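You operate a simulated robot arm through the tools that you are given. There is no shell and no other tool.

The job below is to be done with a simulated robot arm. You get a single attempt, and the scene is never put back.

Task
Square up the crooked pile with both guides and the back support, lock it, then run the jogger.
Fine: guides to the width printed on the blanks; jogger on for three seconds or more, then off.

It is judged by the outcome, as a careful person would: the job done as asked, and still so three seconds after it is handed in. It fails if anything else is knocked over, pushed out of place, dropped, spilled or broken.

Robot
A 7-joint arm with a two-finger parallel gripper, fixed in place. Base frame: the origin is at the foot of the arm, x ahead of it, y to its left, z up. Lengths are in mm, angles in degrees, forces in N, time in s.
Its first joint turns from -132.0 to 132.0 degrees. Payload 3.91 kg.
The tool frame sits at the grasp point between the pads (the TCP): z along the fingers, y along the line on which they close. The tips reach 30 mm beyond it. Largest opening 110 mm; finger width 20, thickness 10; the body of the gripper, 48 by 112 mm, starts 55 mm behind the TCP.
Orientation is that of the tool frame in the base frame, as [roll, pitch, yaw] about the fixed x, y, z axes, in that order (R = Rz(yaw) Ry(pitch) Rx(roll)). With the fingers straight down and closing along the base's y, the tool's x points along the base's -x, its y along +y and its z along -z.

Tools
- The arm moves only by the tool send_rows. Its argument "moves" is a list of rows, each a list of 6 numbers: the shift along the base's x, y, z in mm, then the turn, a rotation vector about the base's x, y, z in degrees. In form: [[dx, dy, dz, wx, wy, wz], ...]. A call has 1 to 20 rows; each row shifts and turns the commanded pose from where the row before left it. "jaw" is the opening, from 0 (shut) to 1 (fully open), set as the call begins (left out, the last holds). A row lasts 0.2 s, in which the tool goes at most 50 mm and 8.6 degrees; a call with a longer step from one row to the next is refused whole, and so is a gripper value outside its range. Where a pose cannot be reached the arm comes as near as it can. A force on the tool above 70 N (or 10 N above the force at the start of the call, whichever is more), or a blocked arm, ends the call early, and 0.2 s more pass. Each finger travels about 108 mm/s and halts on what it meets, pressing with about 36 N; the grip force reading is that of the motor and also rises with nothing between the fingers. The clock runs only during rows and for 0.2 s after the last one: add rows that do not move to give the fingers time. It gives the time, the measured TCP pose, the force on the tool (base axes), the opening and the grip force at its end, in the units of the frame above (readings bear some noise), with the torque about the TCP (base axes, N m) and any sound that the robot's microphone picked up.
- Cameras (640 x 400 px; columns grow to the right, rows downward): "scene" is fixed at [398.4, -503.2, 1448.4]; the picture's right is [0.99, -0.14, 0.00], its down [-0.04, -0.28, -0.96] and it looks along [0.13, 0.95, -0.28] (base axes); focal length 365 px, centre (320, 200). "wrist" rides on the gripper at [72, 17, -103] in the tool frame; the picture's right is [-0.23, 0.97, 0.00], its down [-0.76, -0.18, -0.62] and it looks along [-0.61, -0.14, 0.78] (tool axes); focal length 222 px, centre (320, 200). There is no depth. A picture from a camera that has moved, and an enlarged one, comes with that camera's place and axes in the base frame and with its lens. The place of the scene camera against the robot may be out by one fixed shift of up to 12 mm in any direction.
- get_image(camera): a new picture of that camera. The clock stands still meanwhile.
- close_up(camera, box): a new picture of the part [left, top, right, bottom] of that camera's present view, enlarged. The clock stands still meanwhile.
- close_job(): hands the job in; it is judged then, once.

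Nothing tells you positions but the pictures and the camera data. Unless the task says otherwise, let go and move clear before handing in.

The tools are called after "Call:" as a command line: name --pt "numbers of a row" for each row, then --argument value for the rest, lists and objects as JSON in quotes. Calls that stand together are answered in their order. send_rows: Moves the arm, as the interface text tells. Its arguments: {"type":"object","properties":{"moves":{"type":"array"},"jaw":{"type":"number"}},"required":["moves"]} The other tools are called the same way: get_image (camera) takes a picture; close_up (camera, box) takes an enlarged picture of a part of a camera's view; close_job () hands the job in.

At the start:

```text
t: 0.0
position: [575.2, 398.3, 1308.6]
tcp_rot: [180.0, 0.0, 180.0]
wrist_force: [0.0, 0.5, -0.2]
wrist_torque: [0.0, -0.02, 0.04]
opening: 109.9
finger_force: 0.1
```

scene: 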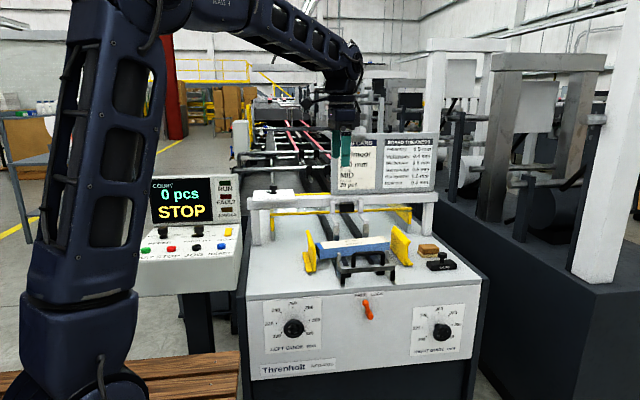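
wrist: 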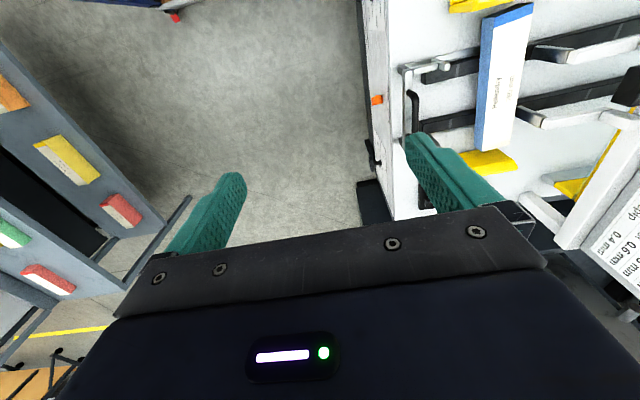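

I see a machine (a feeder) with two rotary dials marked left and right guide, an orange lock lever, yellow guides, a pile of blanks, and a back support with a handle. I'll enlarge the views to read the labels before moving anything.

Call:
close_up --camera "scene" --box '[240, 200, 480, 350]'

Call:
close_up --camera "scene" --box '[250, 280, 370, 355]'

Call:
close_up --camera "scene" --box '[380, 290, 480, 360]'

Call:
close_up --camera "scene" --box '[130, 170, 250, 270]'

Call:
close_up --camera "scene" --box '[330, 125, 440, 195]'

Call:
close_up --camera "scene" --box '[300, 220, 420, 295]'

```text
2.67 times, centred on (360, 275) of scene
camera zoom: at [398.4, -503.2, 1448.4], right [0.99, -0.14, 0.0], down [-0.04, -0.28, -0.96], along [0.13, 0.95, -0.28], focal length 973 px, centre (213, 0)
```

zoom: 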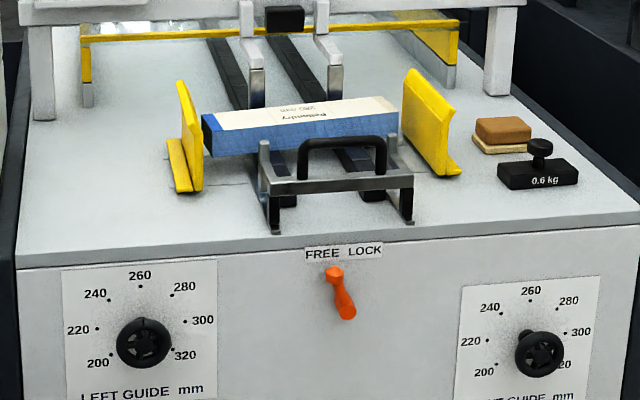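

```text
5.33 times, centred on (310, 318) of scene
camera zoom: at [398.4, -503.2, 1448.4], right [0.99, -0.14, 0.0], down [-0.04, -0.28, -0.96], along [0.13, 0.95, -0.28], focal length 1946 px, centre (373, -427)
```

zoom: 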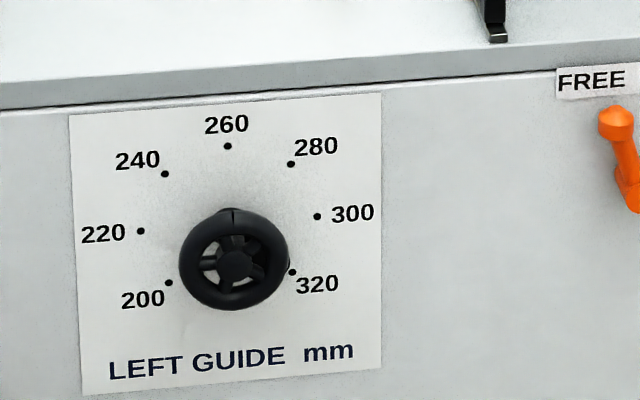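

```text
5.71 times, centred on (430, 325) of scene
camera zoom: at [398.4, -503.2, 1448.4], right [0.99, -0.14, 0.0], down [-0.04, -0.28, -0.96], along [0.13, 0.95, -0.28], focal length 2085 px, centre (-309, -514)
```

zoom: 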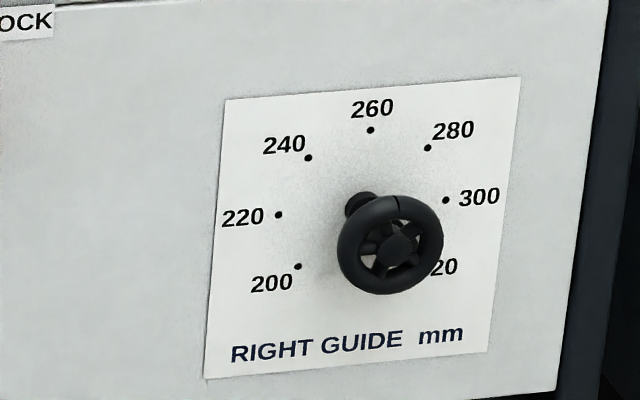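

```text
4.00 times, centred on (190, 220) of scene
camera zoom: at [398.4, -503.2, 1448.4], right [0.99, -0.14, 0.0], down [-0.04, -0.28, -0.96], along [0.13, 0.95, -0.28], focal length 1460 px, centre (840, 120)
```

zoom: 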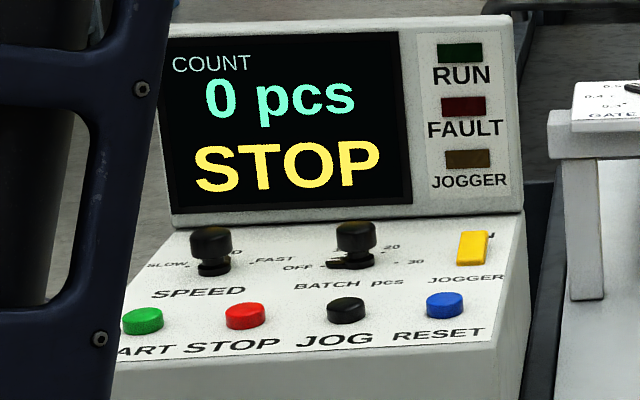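

```text
5.71 times, centred on (385, 160) of scene
camera zoom: at [398.4, -503.2, 1448.4], right [0.99, -0.14, 0.0], down [-0.04, -0.28, -0.96], along [0.13, 0.95, -0.28], focal length 2085 px, centre (-51, 429)
```

zoom: 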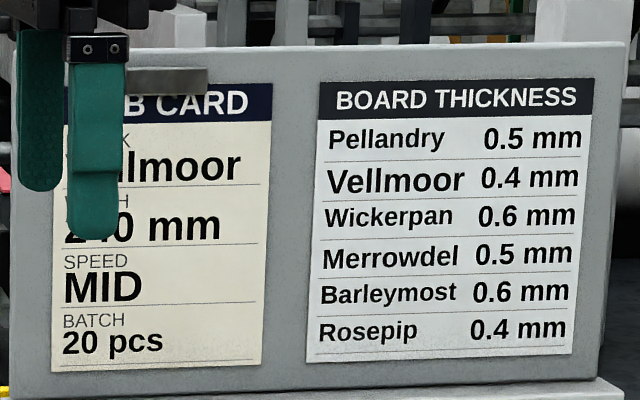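

```text
5.33 times, centred on (360, 258) of scene
camera zoom: at [398.4, -503.2, 1448.4], right [0.99, -0.14, 0.0], down [-0.04, -0.28, -0.96], along [0.13, 0.95, -0.28], focal length 1946 px, centre (107, -107)
```

zoom: 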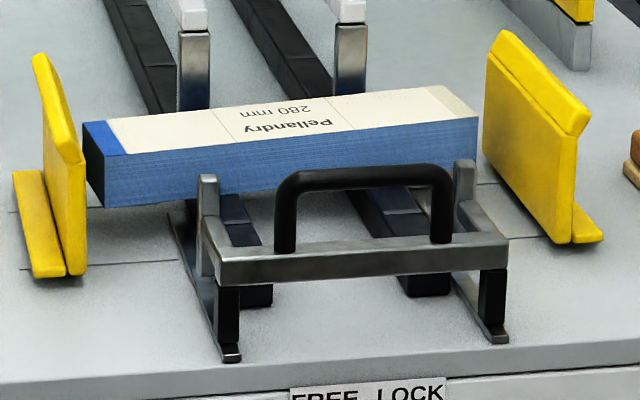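

The blanks appear to read "Pellandry 280 mm", while the job card says 240 mm, so the printed width on the blanks governs. I'll look closer with the wrist camera.

Call:
close_up --camera "wrist" --box '[360, 0, 640, 175]'

Call:
close_up --camera "wrist" --box '[460, 20, 560, 160]'

Call:
close_up --camera "scene" --box '[310, 230, 400, 290]'

Call:
close_up --camera "scene" --box '[345, 285, 395, 325]'

Call:
close_up --camera "scene" --box '[275, 305, 315, 345]'

Call:
close_up --camera "scene" --box '[420, 310, 460, 350]'

```text
2.29 times, centred on (500, 88) of wrist
camera zoom: at [503.7, 414.1, 1413.0], right [0.23, 0.97, 0.0], down [0.76, -0.18, 0.62], along [0.61, -0.14, -0.78], focal length 508 px, centre (-91, 457)
```

zoom: 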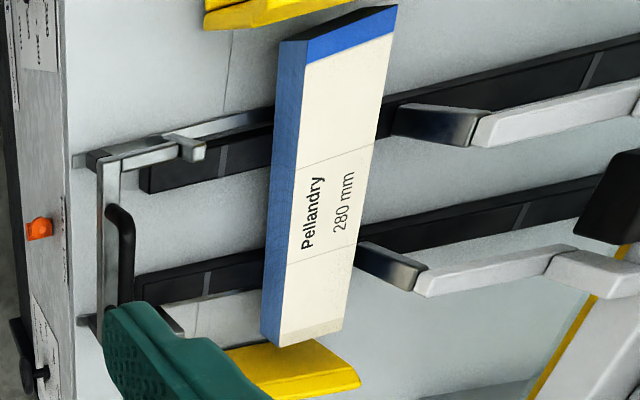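

```text
2.86 times, centred on (510, 90) of wrist
camera zoom: at [503.7, 414.1, 1413.0], right [0.23, 0.97, 0.0], down [0.76, -0.18, 0.62], along [0.61, -0.14, -0.78], focal length 635 px, centre (-223, 514)
```

zoom: 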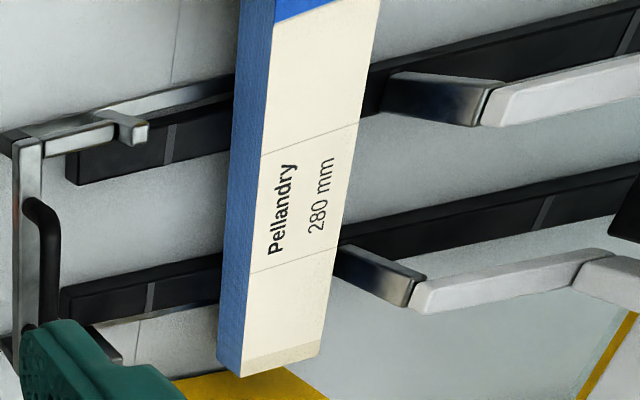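

```text
6.67 times, centred on (355, 260) of scene
camera zoom: at [398.4, -503.2, 1448.4], right [0.99, -0.14, 0.0], down [-0.04, -0.28, -0.96], along [0.13, 0.95, -0.28], focal length 2433 px, centre (87, -200)
```

zoom: 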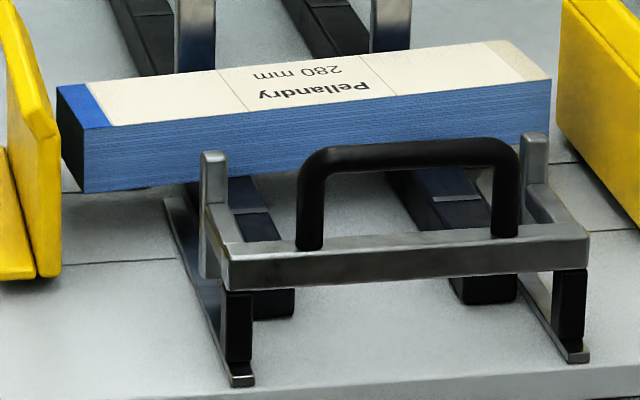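

```text
10.00 times, centred on (370, 305) of scene
camera zoom: at [398.4, -503.2, 1448.4], right [0.99, -0.14, 0.0], down [-0.04, -0.28, -0.96], along [0.13, 0.95, -0.28], focal length 3649 px, centre (-180, -850)
```

zoom: 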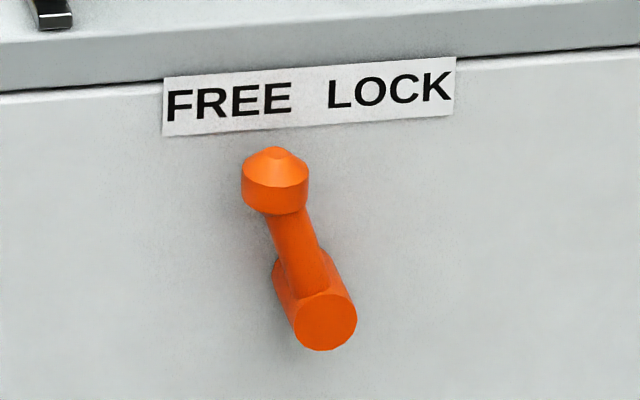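

```text
10.00 times, centred on (295, 325) of scene
camera zoom: at [398.4, -503.2, 1448.4], right [0.99, -0.14, 0.0], down [-0.04, -0.28, -0.96], along [0.13, 0.95, -0.28], focal length 3649 px, centre (570, -1050)
```

zoom: 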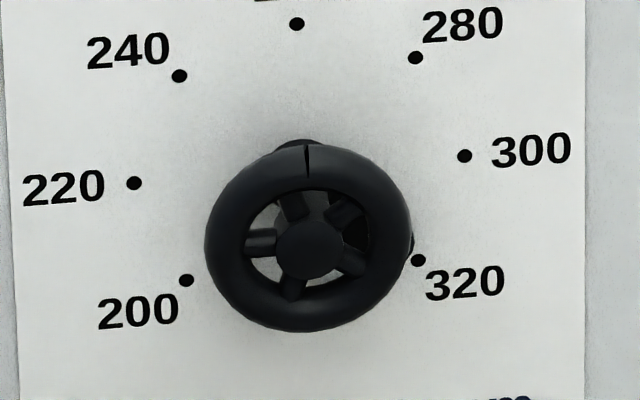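

```text
10.00 times, centred on (440, 330) of scene
camera zoom: at [398.4, -503.2, 1448.4], right [0.99, -0.14, 0.0], down [-0.04, -0.28, -0.96], along [0.13, 0.95, -0.28], focal length 3649 px, centre (-880, -1100)
```

zoom: 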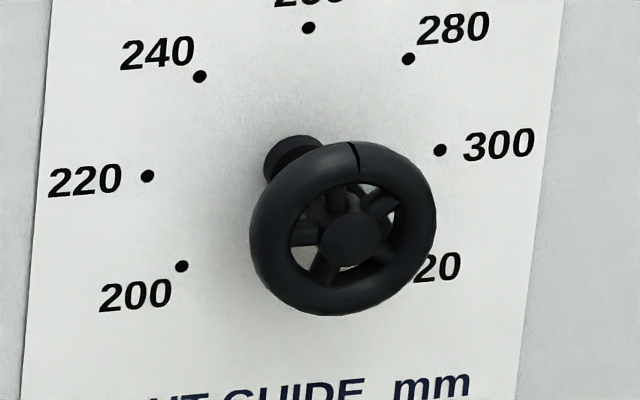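

The blanks clearly read "Pellandry 280 mm", so both dials must go to 280. By triangulation the lock lever is near (705, 532, 760) and the pile near (685, 750, 905). I'll tilt the tool toward the front panel to see the dials head-on.

Call:
send_rows --pt "0 -20 -20 8 0 0" --pt "0 -20 -30 8 0 0" --pt "0 -20 -30 8 0 0" --pt "0 -20 -30 8 0 0" --pt "0 -20 -30 8 0 0" --pt "0 0 0 0 0 0" --jaw 1

Call:
get_image --camera "wrist"

Call:
get_image --camera "scene"

```text
t: 1.4
position: [577.1, 299.0, 1168.3]
tcp_rot: [140.0, 0.0, -180.0]
wrist_force: [-0.2, -0.1, -0.3]
wrist_torque: [0.0, 0.02, 0.02]
opening: 110.1
finger_force: 0.2
```

```text
taken
camera wrist: at [505.0, 244.5, 1258.8], right [0.23, 0.75, 0.63], down [0.76, -0.54, 0.36], along [0.61, 0.39, -0.69], focal length 222 px, centre (320, 200)
```

wrist: 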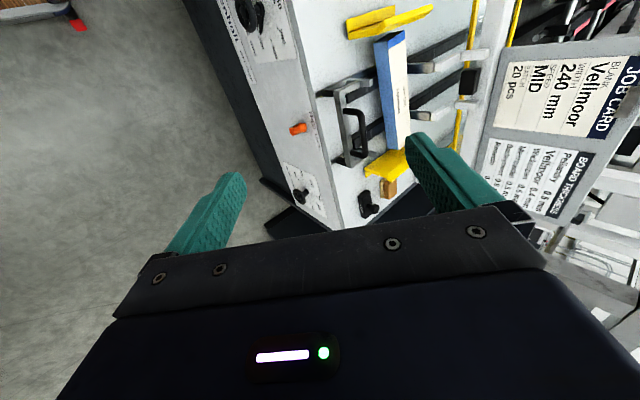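

```text
taken
```

scene: 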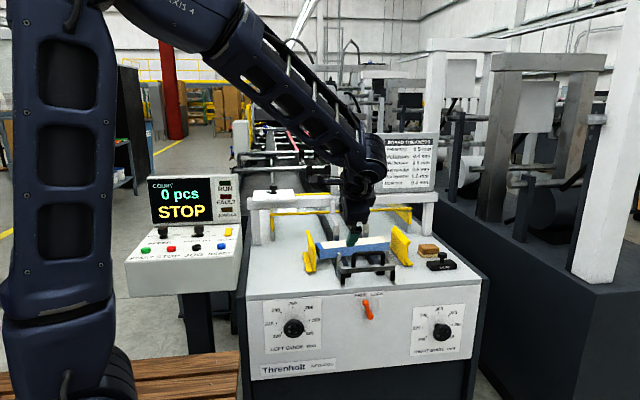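

The wrist camera now sees the panel obliquely. I'll enlarge both dials and the lever to read the pointers and triangulate.

Call:
close_up --camera "wrist" --box '[210, 0, 310, 62]'

Call:
close_up --camera "wrist" --box '[260, 150, 340, 230]'

Call:
close_up --camera "wrist" --box '[270, 0, 430, 220]'

```text
6.40 times, centred on (260, 31) of wrist
camera zoom: at [505.0, 244.5, 1258.8], right [0.23, 0.75, 0.63], down [0.76, -0.54, 0.36], along [0.61, 0.39, -0.69], focal length 1422 px, centre (704, 1282)
```

zoom: 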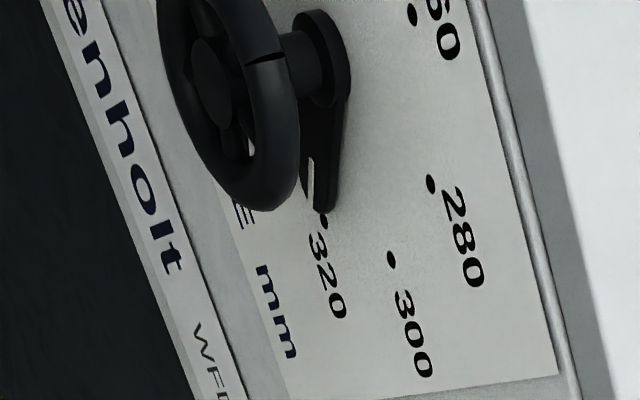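

```text
5.00 times, centred on (300, 190) of wrist
camera zoom: at [505.0, 244.5, 1258.8], right [0.23, 0.75, 0.63], down [0.76, -0.54, 0.36], along [0.61, 0.39, -0.69], focal length 1111 px, centre (420, 250)
```

zoom: 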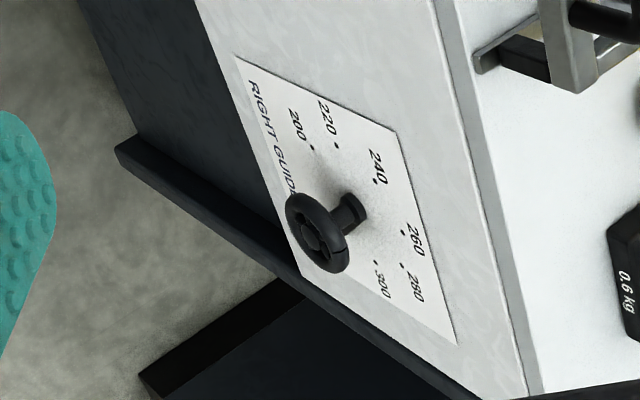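

```text
1.82 times, centred on (350, 110) of wrist
camera zoom: at [505.0, 244.5, 1258.8], right [0.23, 0.75, 0.63], down [0.76, -0.54, 0.36], along [0.61, 0.39, -0.69], focal length 404 px, centre (266, 364)
```

zoom: 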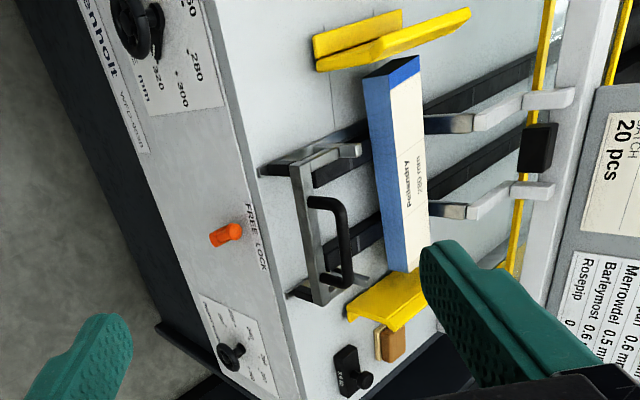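

The pointers are separate bars under the wheels: the left one points at 320, and the right one is hidden behind its wheel. The left wheel hub is near (456, 506, 720). I'll bring the tool level in front of it at a safe distance for a better look.

Call:
send_rows --pt "-10 2 -30 5 0 0" --pt "-10 2 -30 5 0 0" --pt "-10 2 -30 5 0 0" --pt "-10 2 -30 5 0 0" --pt "-10 2 -30 5 0 0" --pt "-10 2 -30 5 0 0" --pt "-10 2 -30 5 0 0" --pt "-10 2 -30 5 0 0" --pt "-10 2 -30 5 0 0" --pt "-10 2 -30 5 0 0" --pt "0 0 -30 0 0 0" --pt "0 0 -30 0 0 0" --pt "0 0 0 0 0 0"

Call:
get_image --camera "wrist"

Call:
get_image --camera "scene"

```text
t: 4.2
position: [474.8, 317.6, 808.0]
tcp_rot: [90.0, 0.1, -179.9]
wrist_force: [-0.1, 0.1, 0.0]
wrist_torque: [0.0, -0.03, 0.03]
opening: 110.1
finger_force: 0.1
```

```text
taken
camera wrist: at [403.3, 213.4, 826.0], right [0.23, 0.0, 0.97], down [0.76, -0.62, -0.18], along [0.61, 0.78, -0.14], focal length 222 px, centre (320, 200)
```

wrist: 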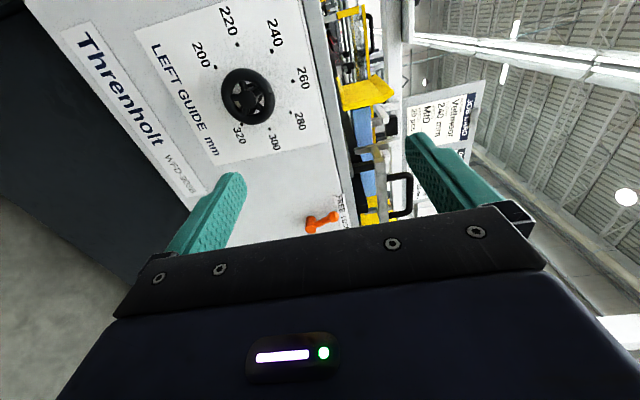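

```text
taken
```

scene: 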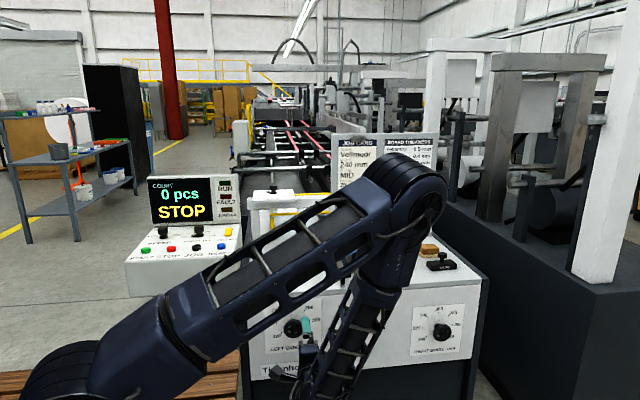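

The left dial is now in view, consistent with the hub near (455, 506, 721). I'll zoom to measure the wheel, the pointer and the lever.

Call:
close_up --camera "wrist" --box '[180, 30, 320, 160]'

Call:
close_up --camera "wrist" --box '[300, 20, 420, 230]'

Call:
close_up --camera "scene" --box '[255, 290, 335, 400]'

```text
3.08 times, centred on (250, 95) of wrist
camera zoom: at [403.3, 213.4, 826.0], right [0.23, 0.0, 0.97], down [0.76, -0.62, -0.18], along [0.61, 0.78, -0.14], focal length 684 px, centre (535, 523)
```

zoom: 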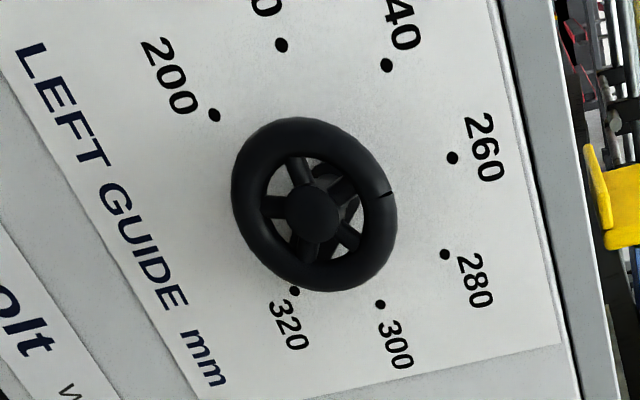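

```text
1.90 times, centred on (360, 125) of wrist
camera zoom: at [403.3, 213.4, 826.0], right [0.23, 0.0, 0.97], down [0.76, -0.62, -0.18], along [0.61, 0.78, -0.14], focal length 423 px, centre (244, 343)
```

zoom: 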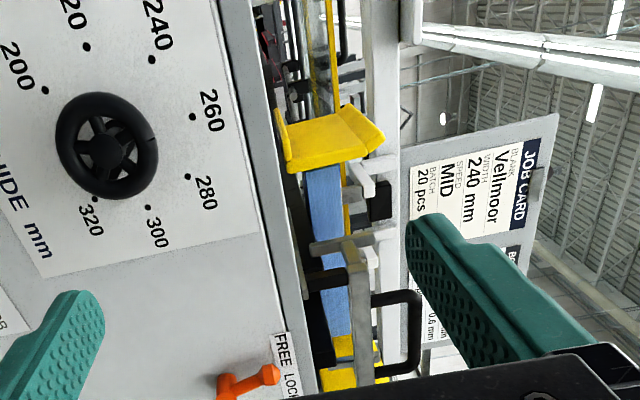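

```text
3.64 times, centred on (295, 345) of scene
camera zoom: at [398.4, -503.2, 1448.4], right [0.99, -0.14, 0.0], down [-0.04, -0.28, -0.96], along [0.13, 0.95, -0.28], focal length 1327 px, centre (411, -327)
```

zoom: 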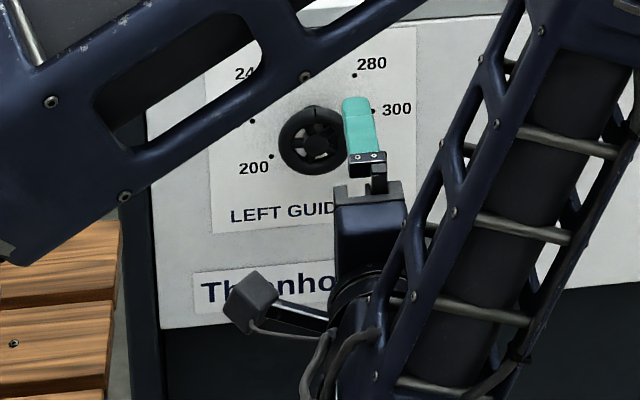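

The panel is at y≈548 and the dial centre at (456, 721), with the dots 55 mm out. The left wheel rim is about 66 mm across, at y≈508. I'll pre-rotate the gripper +40° about the wheel axis and come to a stand-off in line with the hub.

Call:
send_rows --pt "-3.8 20 -17.4 0 8 0" --pt "-3.8 20 -17.4 0 8 0" --pt "-3.8 20 -17.4 0 8 0" --pt "-3.8 20 -17.4 0 8 0" --pt "-3.6 20 -17.4 0 8 0" --pt "0 0 0 0 0 0"

Call:
get_image --camera "wrist"

Call:
get_image --camera "scene"

```text
t: 5.6
position: [455.8, 417.6, 721.7]
tcp_rot: [90.1, -40.1, 179.9]
wrist_force: [1.1, 0.4, -0.7]
wrist_torque: [-0.02, -0.01, 0.02]
opening: 110.1
finger_force: 0.2
```

```text
taken
camera wrist: at [412.3, 313.8, 781.7], right [0.8, 0.0, 0.6], down [0.47, -0.62, -0.63], along [0.37, 0.78, -0.5], focal length 222 px, centre (320, 200)
```

wrist: 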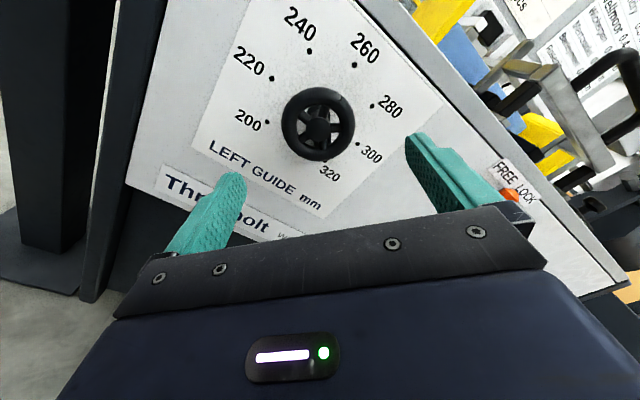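

```text
taken
```

scene: 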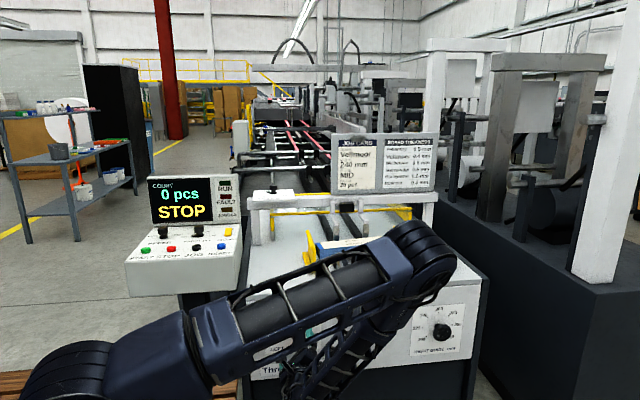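

The pre-rotation reached the full 40°. I'll zoom on the wheel to refine alignment before closing in.

Call:
close_up --camera "wrist" --box '[260, 70, 380, 180]'

Call:
close_up --camera "scene" --box '[220, 190, 480, 400]'

```text
3.64 times, centred on (320, 125) of wrist
camera zoom: at [412.3, 313.8, 781.7], right [0.8, 0.0, 0.6], down [0.47, -0.62, -0.63], along [0.37, 0.78, -0.5], focal length 808 px, centre (320, 473)
```

zoom: 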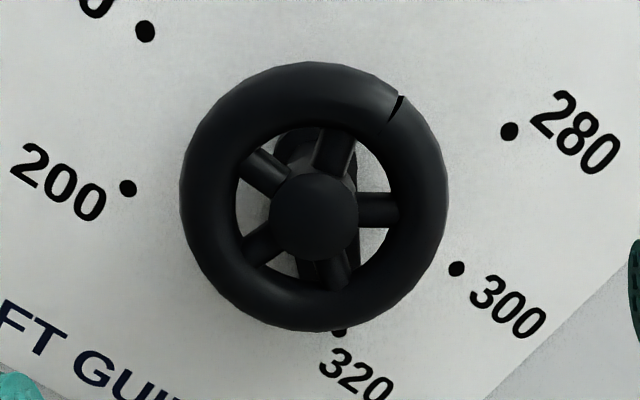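

```text
1.90 times, centred on (350, 295) of scene
camera zoom: at [398.4, -503.2, 1448.4], right [0.99, -0.14, 0.0], down [-0.04, -0.28, -0.96], along [0.13, 0.95, -0.28], focal length 695 px, centre (263, 19)
```

zoom: 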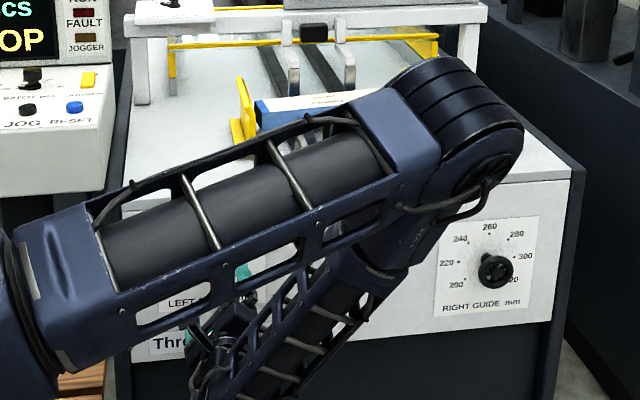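

The rim plane is near y≈519 with its centre at (456, 721), and the TCP is well aligned. I'll advance in two stages while watching the elbow.

Call:
send_rows --pt "0 10 0 0 0 0" --pt "0 10 0 0 0 0" --pt "0 10 0 0 0 0" --pt "0 10 0 0 0 0" --pt "0 0 0 0 0 0"

Call:
get_image --camera "wrist"

Call:
get_image --camera "scene"

```text
t: 6.8
position: [456.5, 457.8, 722.1]
tcp_rot: [89.9, -40.0, 180.0]
wrist_force: [0.4, 0.0, 0.7]
wrist_torque: [0.02, -0.01, 0.01]
opening: 110.1
finger_force: 0.0
```

```text
taken
camera wrist: at [412.8, 354.3, 782.1], right [0.8, 0.0, 0.6], down [0.47, -0.62, -0.63], along [0.37, 0.78, -0.5], focal length 222 px, centre (320, 200)
```

wrist: 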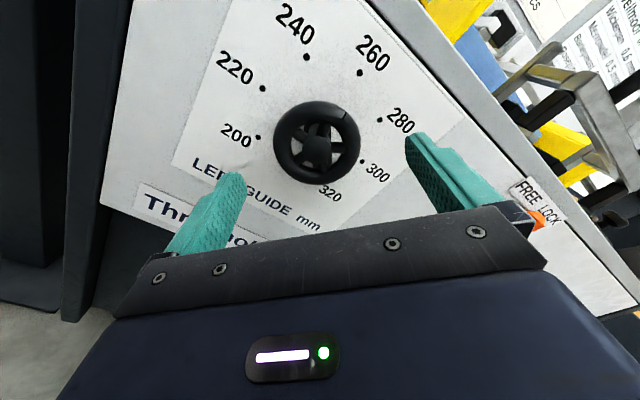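

```text
taken
```

scene: 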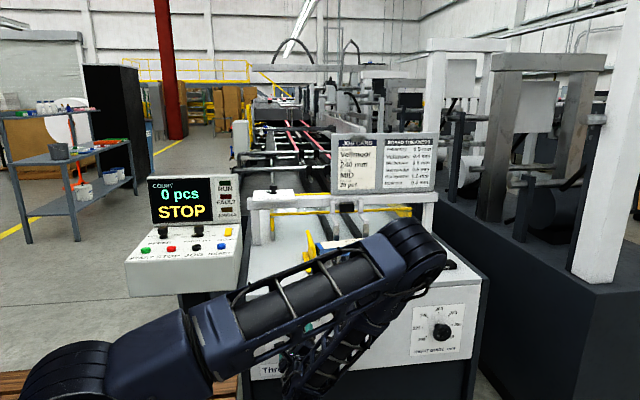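

The elbow stays clear above the table. I'll advance so the pads straddle the rim, then close on the wheel.

Call:
send_rows --pt "0 12 -0.3 0 0 0" --pt "0 12 -0.3 0 0 0" --pt "0 12 0 0 0 0" --pt "0 11 0 0 0 0" --pt "0 0 0 0 0 0"

Call:
get_image --camera "wrist"

Call:
get_image --camera "scene"

```text
t: 8.0
position: [456.8, 504.4, 721.3]
tcp_rot: [89.9, -40.0, 180.0]
wrist_force: [0.6, 0.5, -0.3]
wrist_torque: [0.01, 0.0, 0.0]
opening: 110.1
finger_force: 0.1
```

```text
taken
camera wrist: at [412.5, 400.7, 781.3], right [0.8, 0.0, 0.6], down [0.47, -0.62, -0.63], along [0.37, 0.78, -0.5], focal length 222 px, centre (320, 200)
```

wrist: 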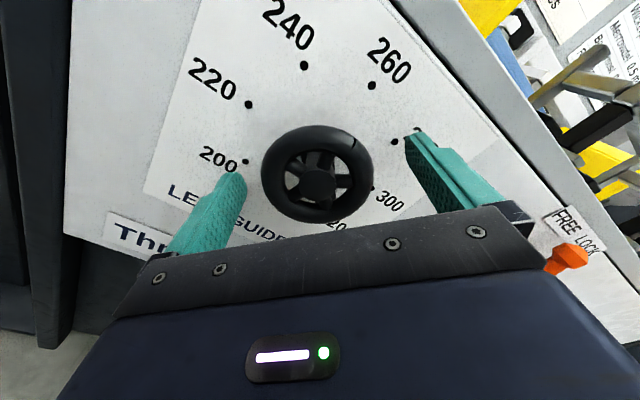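

```text
taken
```

scene: 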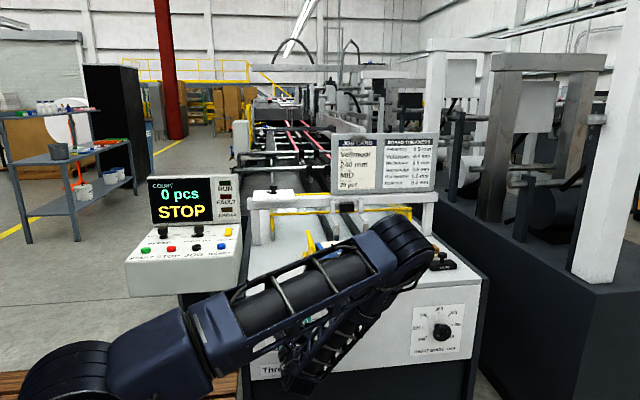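

The ring centre solves to (456, 519, 721), which is right between the pads. I'll close on the rim.

Call:
send_rows --pt "0 0 0 0 0 0" --pt "0 0 0 0 0 0" --pt "0 0 0 0 0 0" --pt "0 0 0 0 0 0" --jaw 0

Call:
get_image --camera "wrist"

```text
t: 9.0
position: [455.7, 504.6, 719.9]
tcp_rot: [90.2, -40.1, -180.0]
wrist_force: [-13.5, 7.0, -23.0]
wrist_torque: [0.04, -0.18, -0.05]
opening: 66.5
finger_force: 45.2
```

```text
taken
camera wrist: at [411.9, 400.8, 780.7], right [0.8, 0.0, 0.6], down [0.47, -0.62, -0.62], along [0.37, 0.78, -0.5], focal length 222 px, centre (320, 200)
```

wrist: 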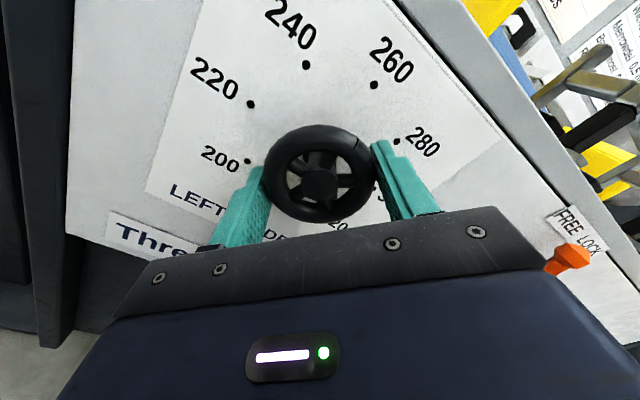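

The grip is firm at 66.5 mm, with a small lateral load from about 1.5 mm of offset. I'll ease that out and try a first 10° counter-clockwise turn to learn the ratio.

Call:
send_rows --pt "-0.8 0 -1.2 0 0 0" --pt "0 0 0 0 -4 0" --pt "0 0 0 0 -6 0" --pt "0 0 0 0 0 0"

Call:
close_up --camera "wrist" --box '[220, 60, 440, 240]'

```text
t: 10.0
position: [455.5, 504.7, 720.1]
tcp_rot: [90.0, -29.9, -179.9]
wrist_force: [-11.2, -18.1, 2.6]
wrist_torque: [0.61, 0.0, -0.26]
opening: 66.7
finger_force: 44.9
```

```text
2.22 times, centred on (330, 150) of wrist
camera zoom: at [402.0, 400.6, 771.8], right [0.68, 0.0, 0.73], down [0.57, -0.62, -0.53], along [0.46, 0.78, -0.42], focal length 494 px, centre (298, 311)
```

zoom: 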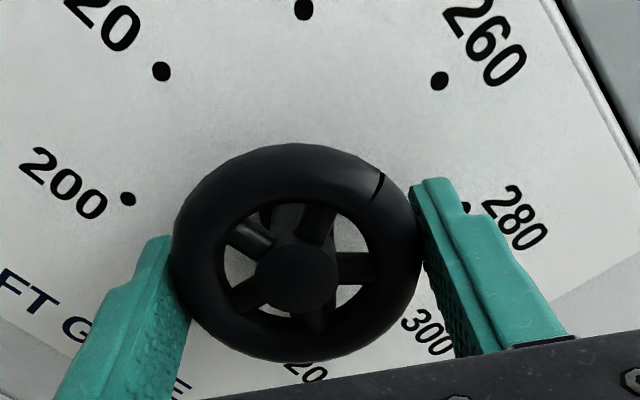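

The wheel turned with the gripper. I'll continue another 32° and look at the pointer and the guide.

Call:
send_rows --pt "0 0 0 0 -8 0" --pt "0 0 0 0 -8 0" --pt "0 0 0 0 -8 0" --pt "0 0 0 0 -8 0" --pt "0 0 0 0 0 0"

Call:
get_image --camera "wrist"

Call:
get_image --camera "scene"

```text
t: 11.2
position: [455.8, 504.5, 720.9]
tcp_rot: [90.0, 2.1, 180.0]
wrist_force: [-6.5, -17.5, 18.4]
wrist_torque: [0.19, 0.03, 0.09]
opening: 66.6
finger_force: 44.4
```

```text
taken
camera wrist: at [383.6, 400.7, 735.7], right [0.19, 0.0, 0.98], down [0.77, -0.62, -0.15], along [0.61, 0.78, -0.12], focal length 222 px, centre (320, 200)
```

wrist: 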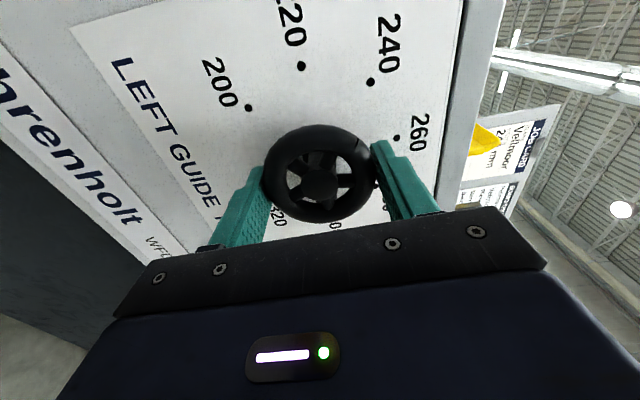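

```text
taken
```

scene: 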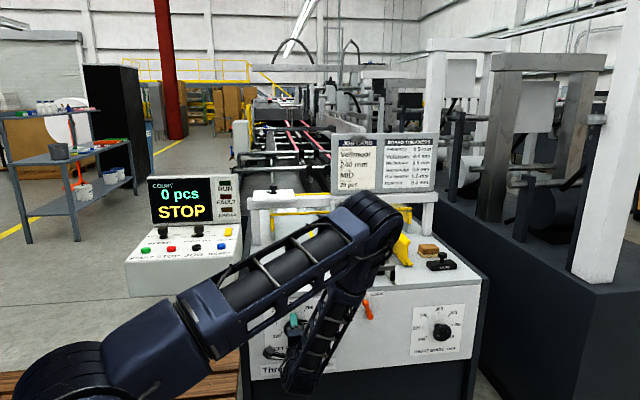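

Call:
close_up --camera "wrist" --box '[240, 90, 420, 240]'

Call:
close_up --camera "scene" --box '[260, 280, 350, 380]'

```text
2.67 times, centred on (330, 165) of wrist
camera zoom: at [383.6, 400.7, 735.7], right [0.19, 0.0, 0.98], down [0.77, -0.62, -0.15], along [0.61, 0.78, -0.12], focal length 592 px, centre (293, 293)
```

zoom: 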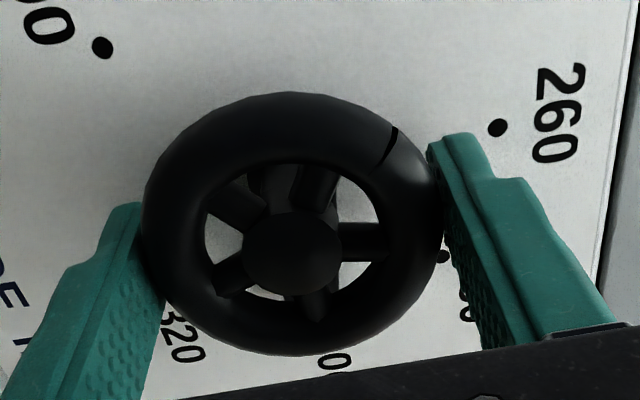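

```text
4.00 times, centred on (305, 330) of scene
camera zoom: at [398.4, -503.2, 1448.4], right [0.99, -0.14, 0.0], down [-0.04, -0.28, -0.96], along [0.13, 0.95, -0.28], focal length 1460 px, centre (380, -320)
```

zoom: 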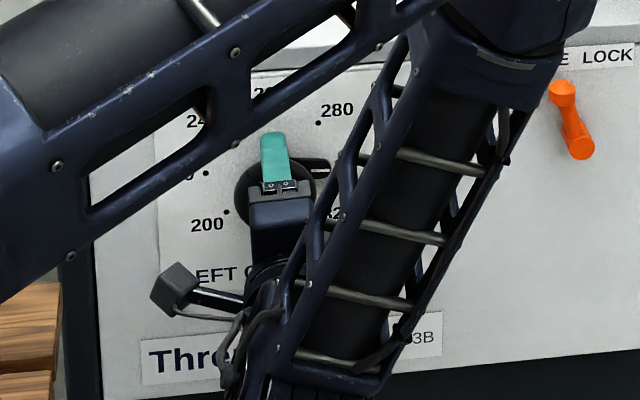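

The pointer (white line) is now close to 300, so the dial turns 1:1 with the wheel at 45° per 20 mm. I'll turn about another 40°.

Call:
send_rows --pt "0 0 0 0 -8 0" --pt "0 0 0 0 -8 0" --pt "0 0 0 0 -8 0" --pt "0 0 0 0 -8 0" --pt "0 0 0 0 -8 0" --pt "0 0 0 0 0 0"

Call:
get_image --camera "wrist"

Call:
close_up --camera "scene" --box '[260, 280, 350, 380]'

Call:
get_image --camera "scene"

```text
t: 12.6
position: [456.2, 503.5, 722.4]
tcp_rot: [89.7, 42.1, 179.8]
wrist_force: [-5.8, -0.9, 51.0]
wrist_torque: [0.57, 0.17, -0.16]
opening: 66.6
finger_force: 44.8
```

```text
taken
camera wrist: at [391.3, 400.9, 686.1], right [-0.48, 0.0, 0.87], down [0.68, -0.62, 0.38], along [0.54, 0.78, 0.3], focal length 222 px, centre (320, 200)
```

wrist: 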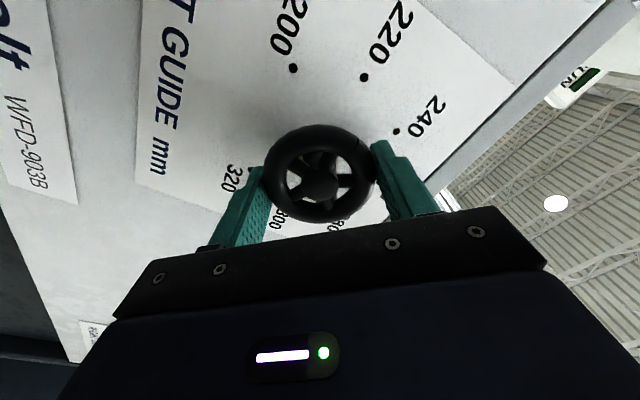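

```text
4.00 times, centred on (305, 330) of scene
camera zoom: at [398.4, -503.2, 1448.4], right [0.99, -0.14, 0.0], down [-0.04, -0.28, -0.96], along [0.13, 0.95, -0.28], focal length 1460 px, centre (380, -320)
```

zoom: 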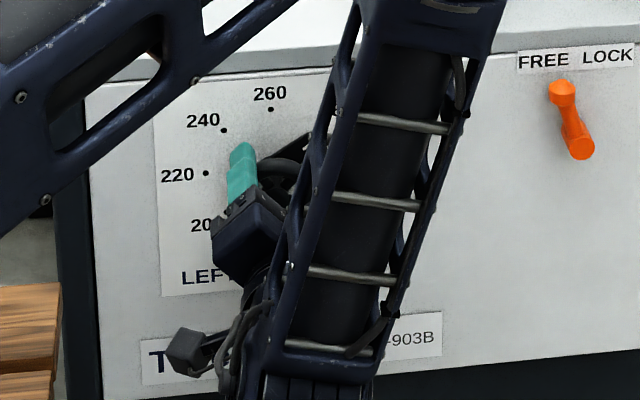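

```text
taken
```

scene: 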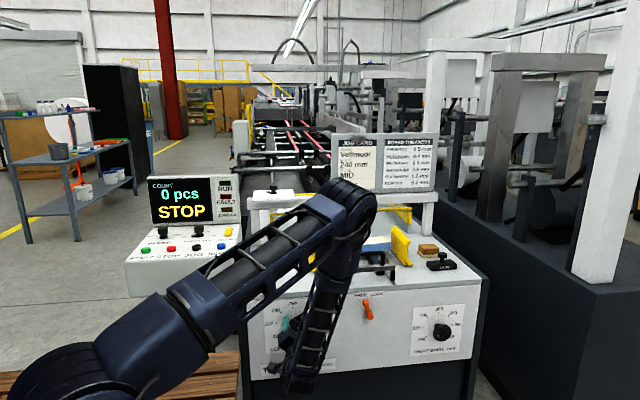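

The pointer is near 283–284 by angle, and an upward side load of 51 N shows the tool sits about 2 mm low of the wheel axis. I'll correct that and turn the last few degrees.

Call:
send_rows --pt "-0.8 0 1.5 0 0 0" --pt "0 0 0.5 0 -4 0" --pt "0 0 0 0 -3.8 0" --pt "0 0 0 0 0 0"

Call:
close_up --camera "wrist" --box '[220, 100, 400, 240]'

Call:
close_up --camera "scene" --box '[260, 280, 350, 380]'

```text
t: 13.6
position: [455.0, 504.6, 720.9]
tcp_rot: [90.1, 49.9, 179.9]
wrist_force: [10.1, 18.8, 19.1]
wrist_torque: [-0.43, 0.09, 0.4]
opening: 66.3
finger_force: 45.1
```

```text
2.86 times, centred on (310, 170) of wrist
camera zoom: at [396.4, 400.7, 678.2], right [-0.6, 0.0, 0.8], down [0.63, -0.62, 0.47], along [0.5, 0.78, 0.37], focal length 635 px, centre (349, 286)
```

zoom: 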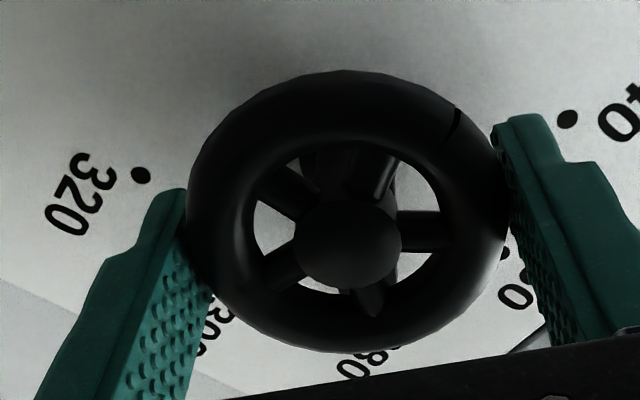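

```text
4.00 times, centred on (305, 330) of scene
camera zoom: at [398.4, -503.2, 1448.4], right [0.99, -0.14, 0.0], down [-0.04, -0.28, -0.96], along [0.13, 0.95, -0.28], focal length 1460 px, centre (380, -320)
```

zoom: 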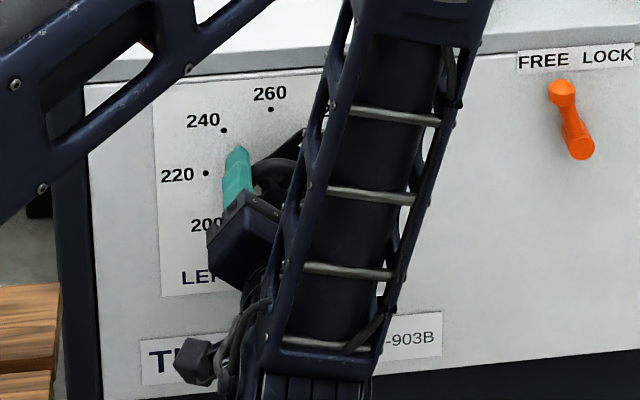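

I'll release the left wheel, back straight off, and read the pointer.

Call:
send_rows --pt "0 0 0 0 0 0" --pt "0 0 0 0 0 0" --pt "0 0 0 0 0 0" --pt "0 -15 0 0 0 0" --pt "0 -20 0 0 0 0" --pt "0 -20 0 0 0 0" --pt "0 -20 0 0 0 0" --pt "0 0 0 0 0 0" --jaw 1

Call:
get_image --camera "wrist"

Call:
get_image --camera "scene"

```text
t: 15.4
position: [455.8, 429.5, 721.1]
tcp_rot: [90.1, 49.8, -180.0]
wrist_force: [-1.1, 0.8, 0.9]
wrist_torque: [0.01, 0.0, 0.0]
opening: 109.7
finger_force: 0.0
```

```text
taken
camera wrist: at [396.2, 325.2, 678.2], right [-0.6, 0.0, 0.8], down [0.63, -0.62, 0.47], along [0.5, 0.78, 0.37], focal length 222 px, centre (320, 200)
```

wrist: 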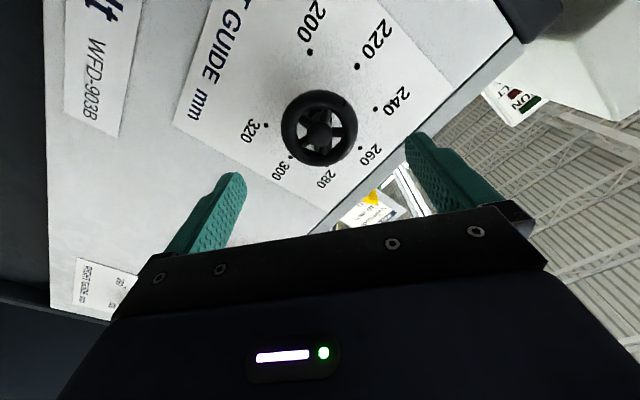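

```text
taken
```

scene: 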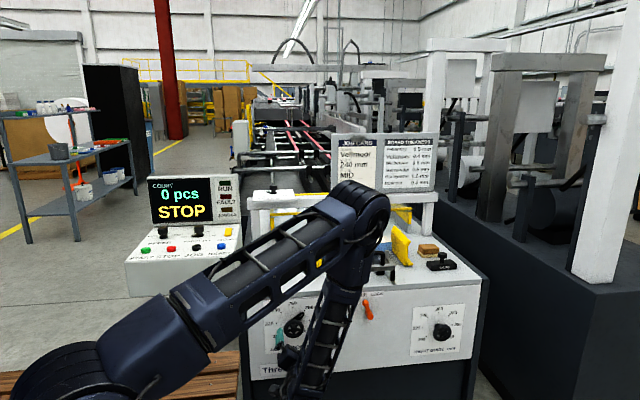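

Call:
close_up --camera "scene" --box '[270, 290, 330, 350]'

Call:
close_up --camera "wrist" --box '[270, 80, 390, 200]'

```text
6.67 times, centred on (300, 320) of scene
camera zoom: at [398.4, -503.2, 1448.4], right [0.99, -0.14, 0.0], down [-0.04, -0.28, -0.96], along [0.13, 0.95, -0.28], focal length 2433 px, centre (453, -600)
```

zoom: 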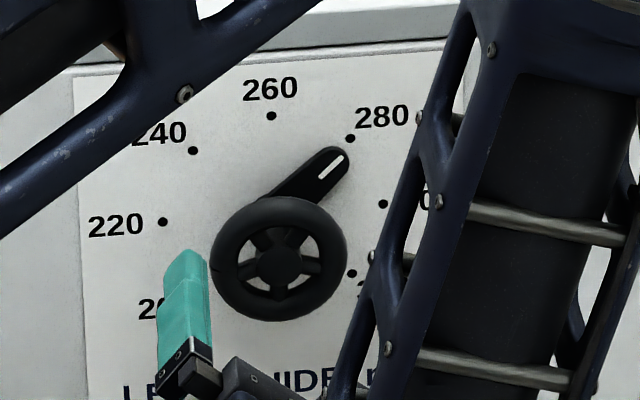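

```text
3.33 times, centred on (330, 140) of wrist
camera zoom: at [396.2, 325.2, 678.2], right [-0.6, 0.0, 0.8], down [0.63, -0.62, 0.47], along [0.5, 0.78, 0.37], focal length 740 px, centre (287, 400)
```

zoom: 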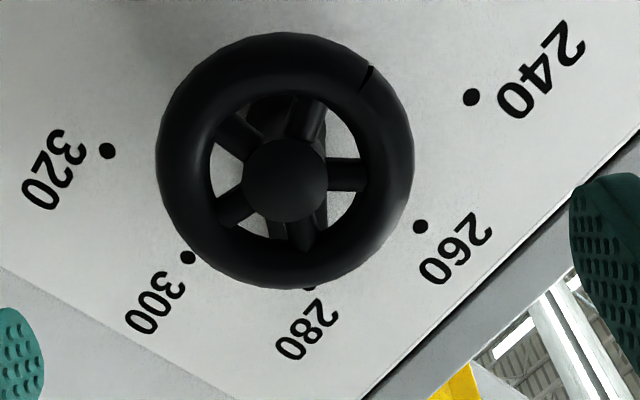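

Call:
close_up --camera "scene" --box '[290, 300, 320, 320]'

Call:
close_up --camera "wrist" --box '[300, 140, 350, 180]'

```text
16.00 times, centred on (305, 310) of scene
camera zoom: at [398.4, -503.2, 1448.4], right [0.99, -0.14, 0.0], down [-0.04, -0.28, -0.96], along [0.13, 0.95, -0.28], focal length 5838 px, centre (560, -1560)
```

zoom: 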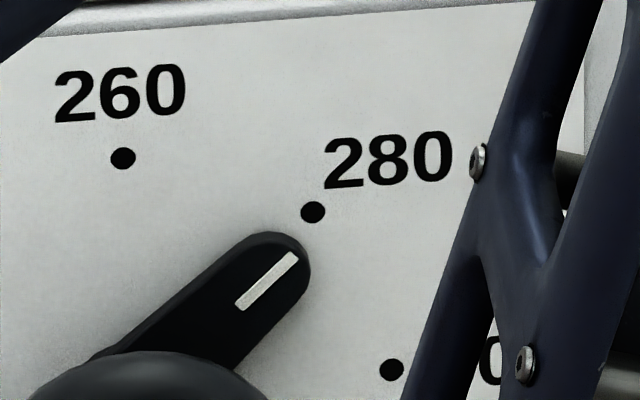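

```text
10.00 times, centred on (325, 160) of wrist
camera zoom: at [396.2, 325.2, 678.2], right [-0.6, 0.0, 0.8], down [0.63, -0.62, 0.47], along [0.5, 0.78, 0.37], focal length 2221 px, centre (270, 600)
```

zoom: 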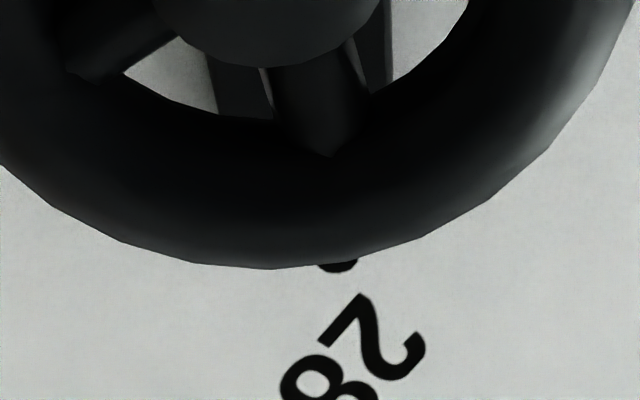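

The left pointer reads about 280 (45–47°), so the left dial is set. The right dial centre works out lower, near (969, 548, 654). I'll back away, unwind the wrist, and travel along the front of the panel toward it.

Call:
send_rows --pt "0 -35 0 0 7.5 0" --pt "0 -35 0 0 7.5 0" --pt "35 -10 0 0 7.5 0" --pt "40 0 0 0 7.5 0" --pt "40 0 0 0 7.5 0" --pt "40 0 0 0 7.5 0" --pt "40 0 -5 0 7.5 0" --pt "40 0 -5 0 0 0" --pt "0 0 0 0 0 0"

Call:
get_image --camera "wrist"

Call:
get_image --camera "scene"

```text
t: 17.4
position: [690.7, 351.2, 711.9]
tcp_rot: [89.9, -2.6, -179.9]
wrist_force: [0.3, 0.1, 0.4]
wrist_torque: [0.0, 0.02, -0.02]
opening: 110.2
finger_force: 0.0
```

```text
taken
camera wrist: at [619.2, 246.5, 733.3], right [0.27, 0.0, 0.96], down [0.75, -0.62, -0.21], along [0.6, 0.78, -0.17], focal length 222 px, centre (320, 200)
```

wrist: 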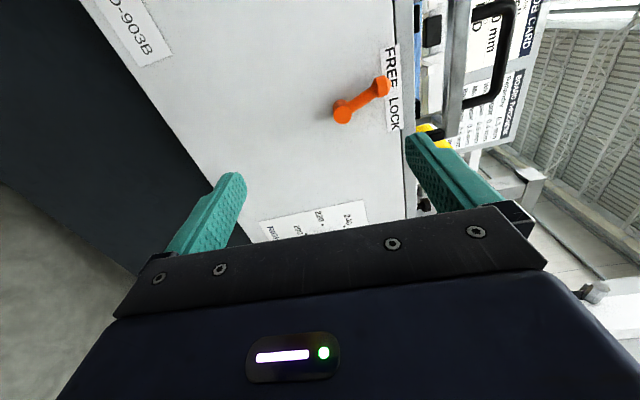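

```text
taken
```

scene: 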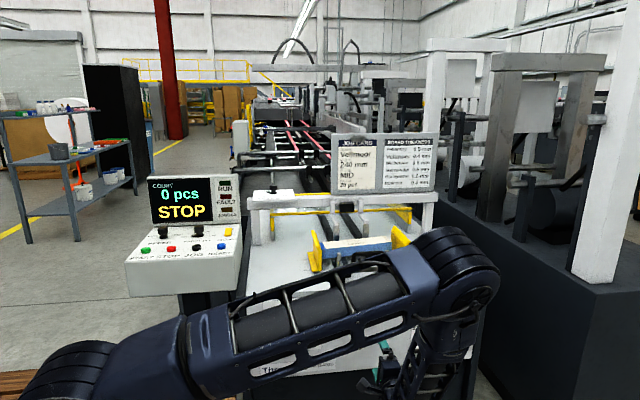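

The route is clear, and I have a good look at the lever: pivot near (710, 737), knob near (694, 522, 788). I'll check how the pile looks after the left guide moved in.

Call:
close_up --camera "scene" --box '[300, 210, 420, 285]'

Call:
close_up --camera "wrist" --box '[310, 40, 420, 140]'

```text
5.33 times, centred on (360, 248) of scene
camera zoom: at [398.4, -503.2, 1448.4], right [0.99, -0.14, 0.0], down [-0.04, -0.28, -0.96], along [0.13, 0.95, -0.28], focal length 1946 px, centre (107, -53)
```

zoom: 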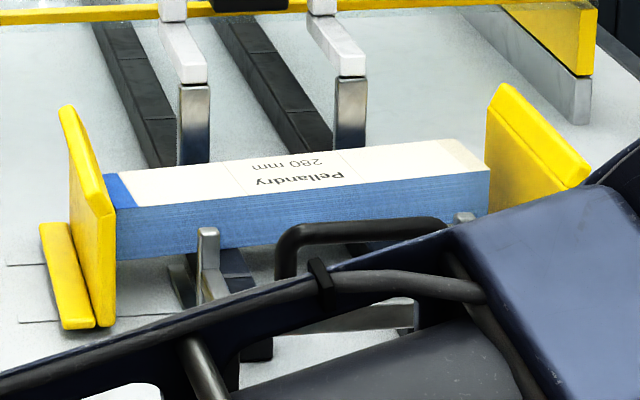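

```text
4.00 times, centred on (365, 90) of wrist
camera zoom: at [619.2, 246.5, 733.3], right [0.27, 0.0, 0.96], down [0.75, -0.62, -0.21], along [0.6, 0.78, -0.17], focal length 888 px, centre (140, 640)
```

zoom: 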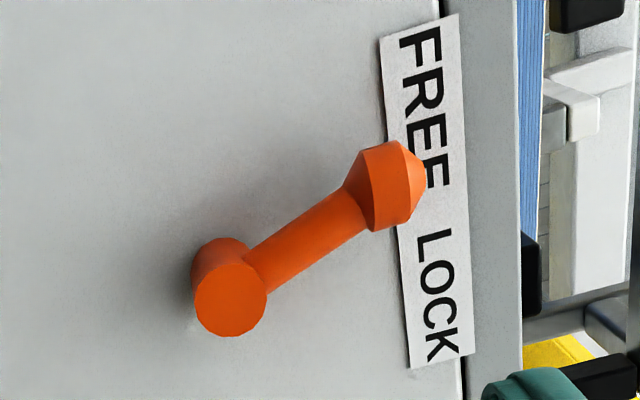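

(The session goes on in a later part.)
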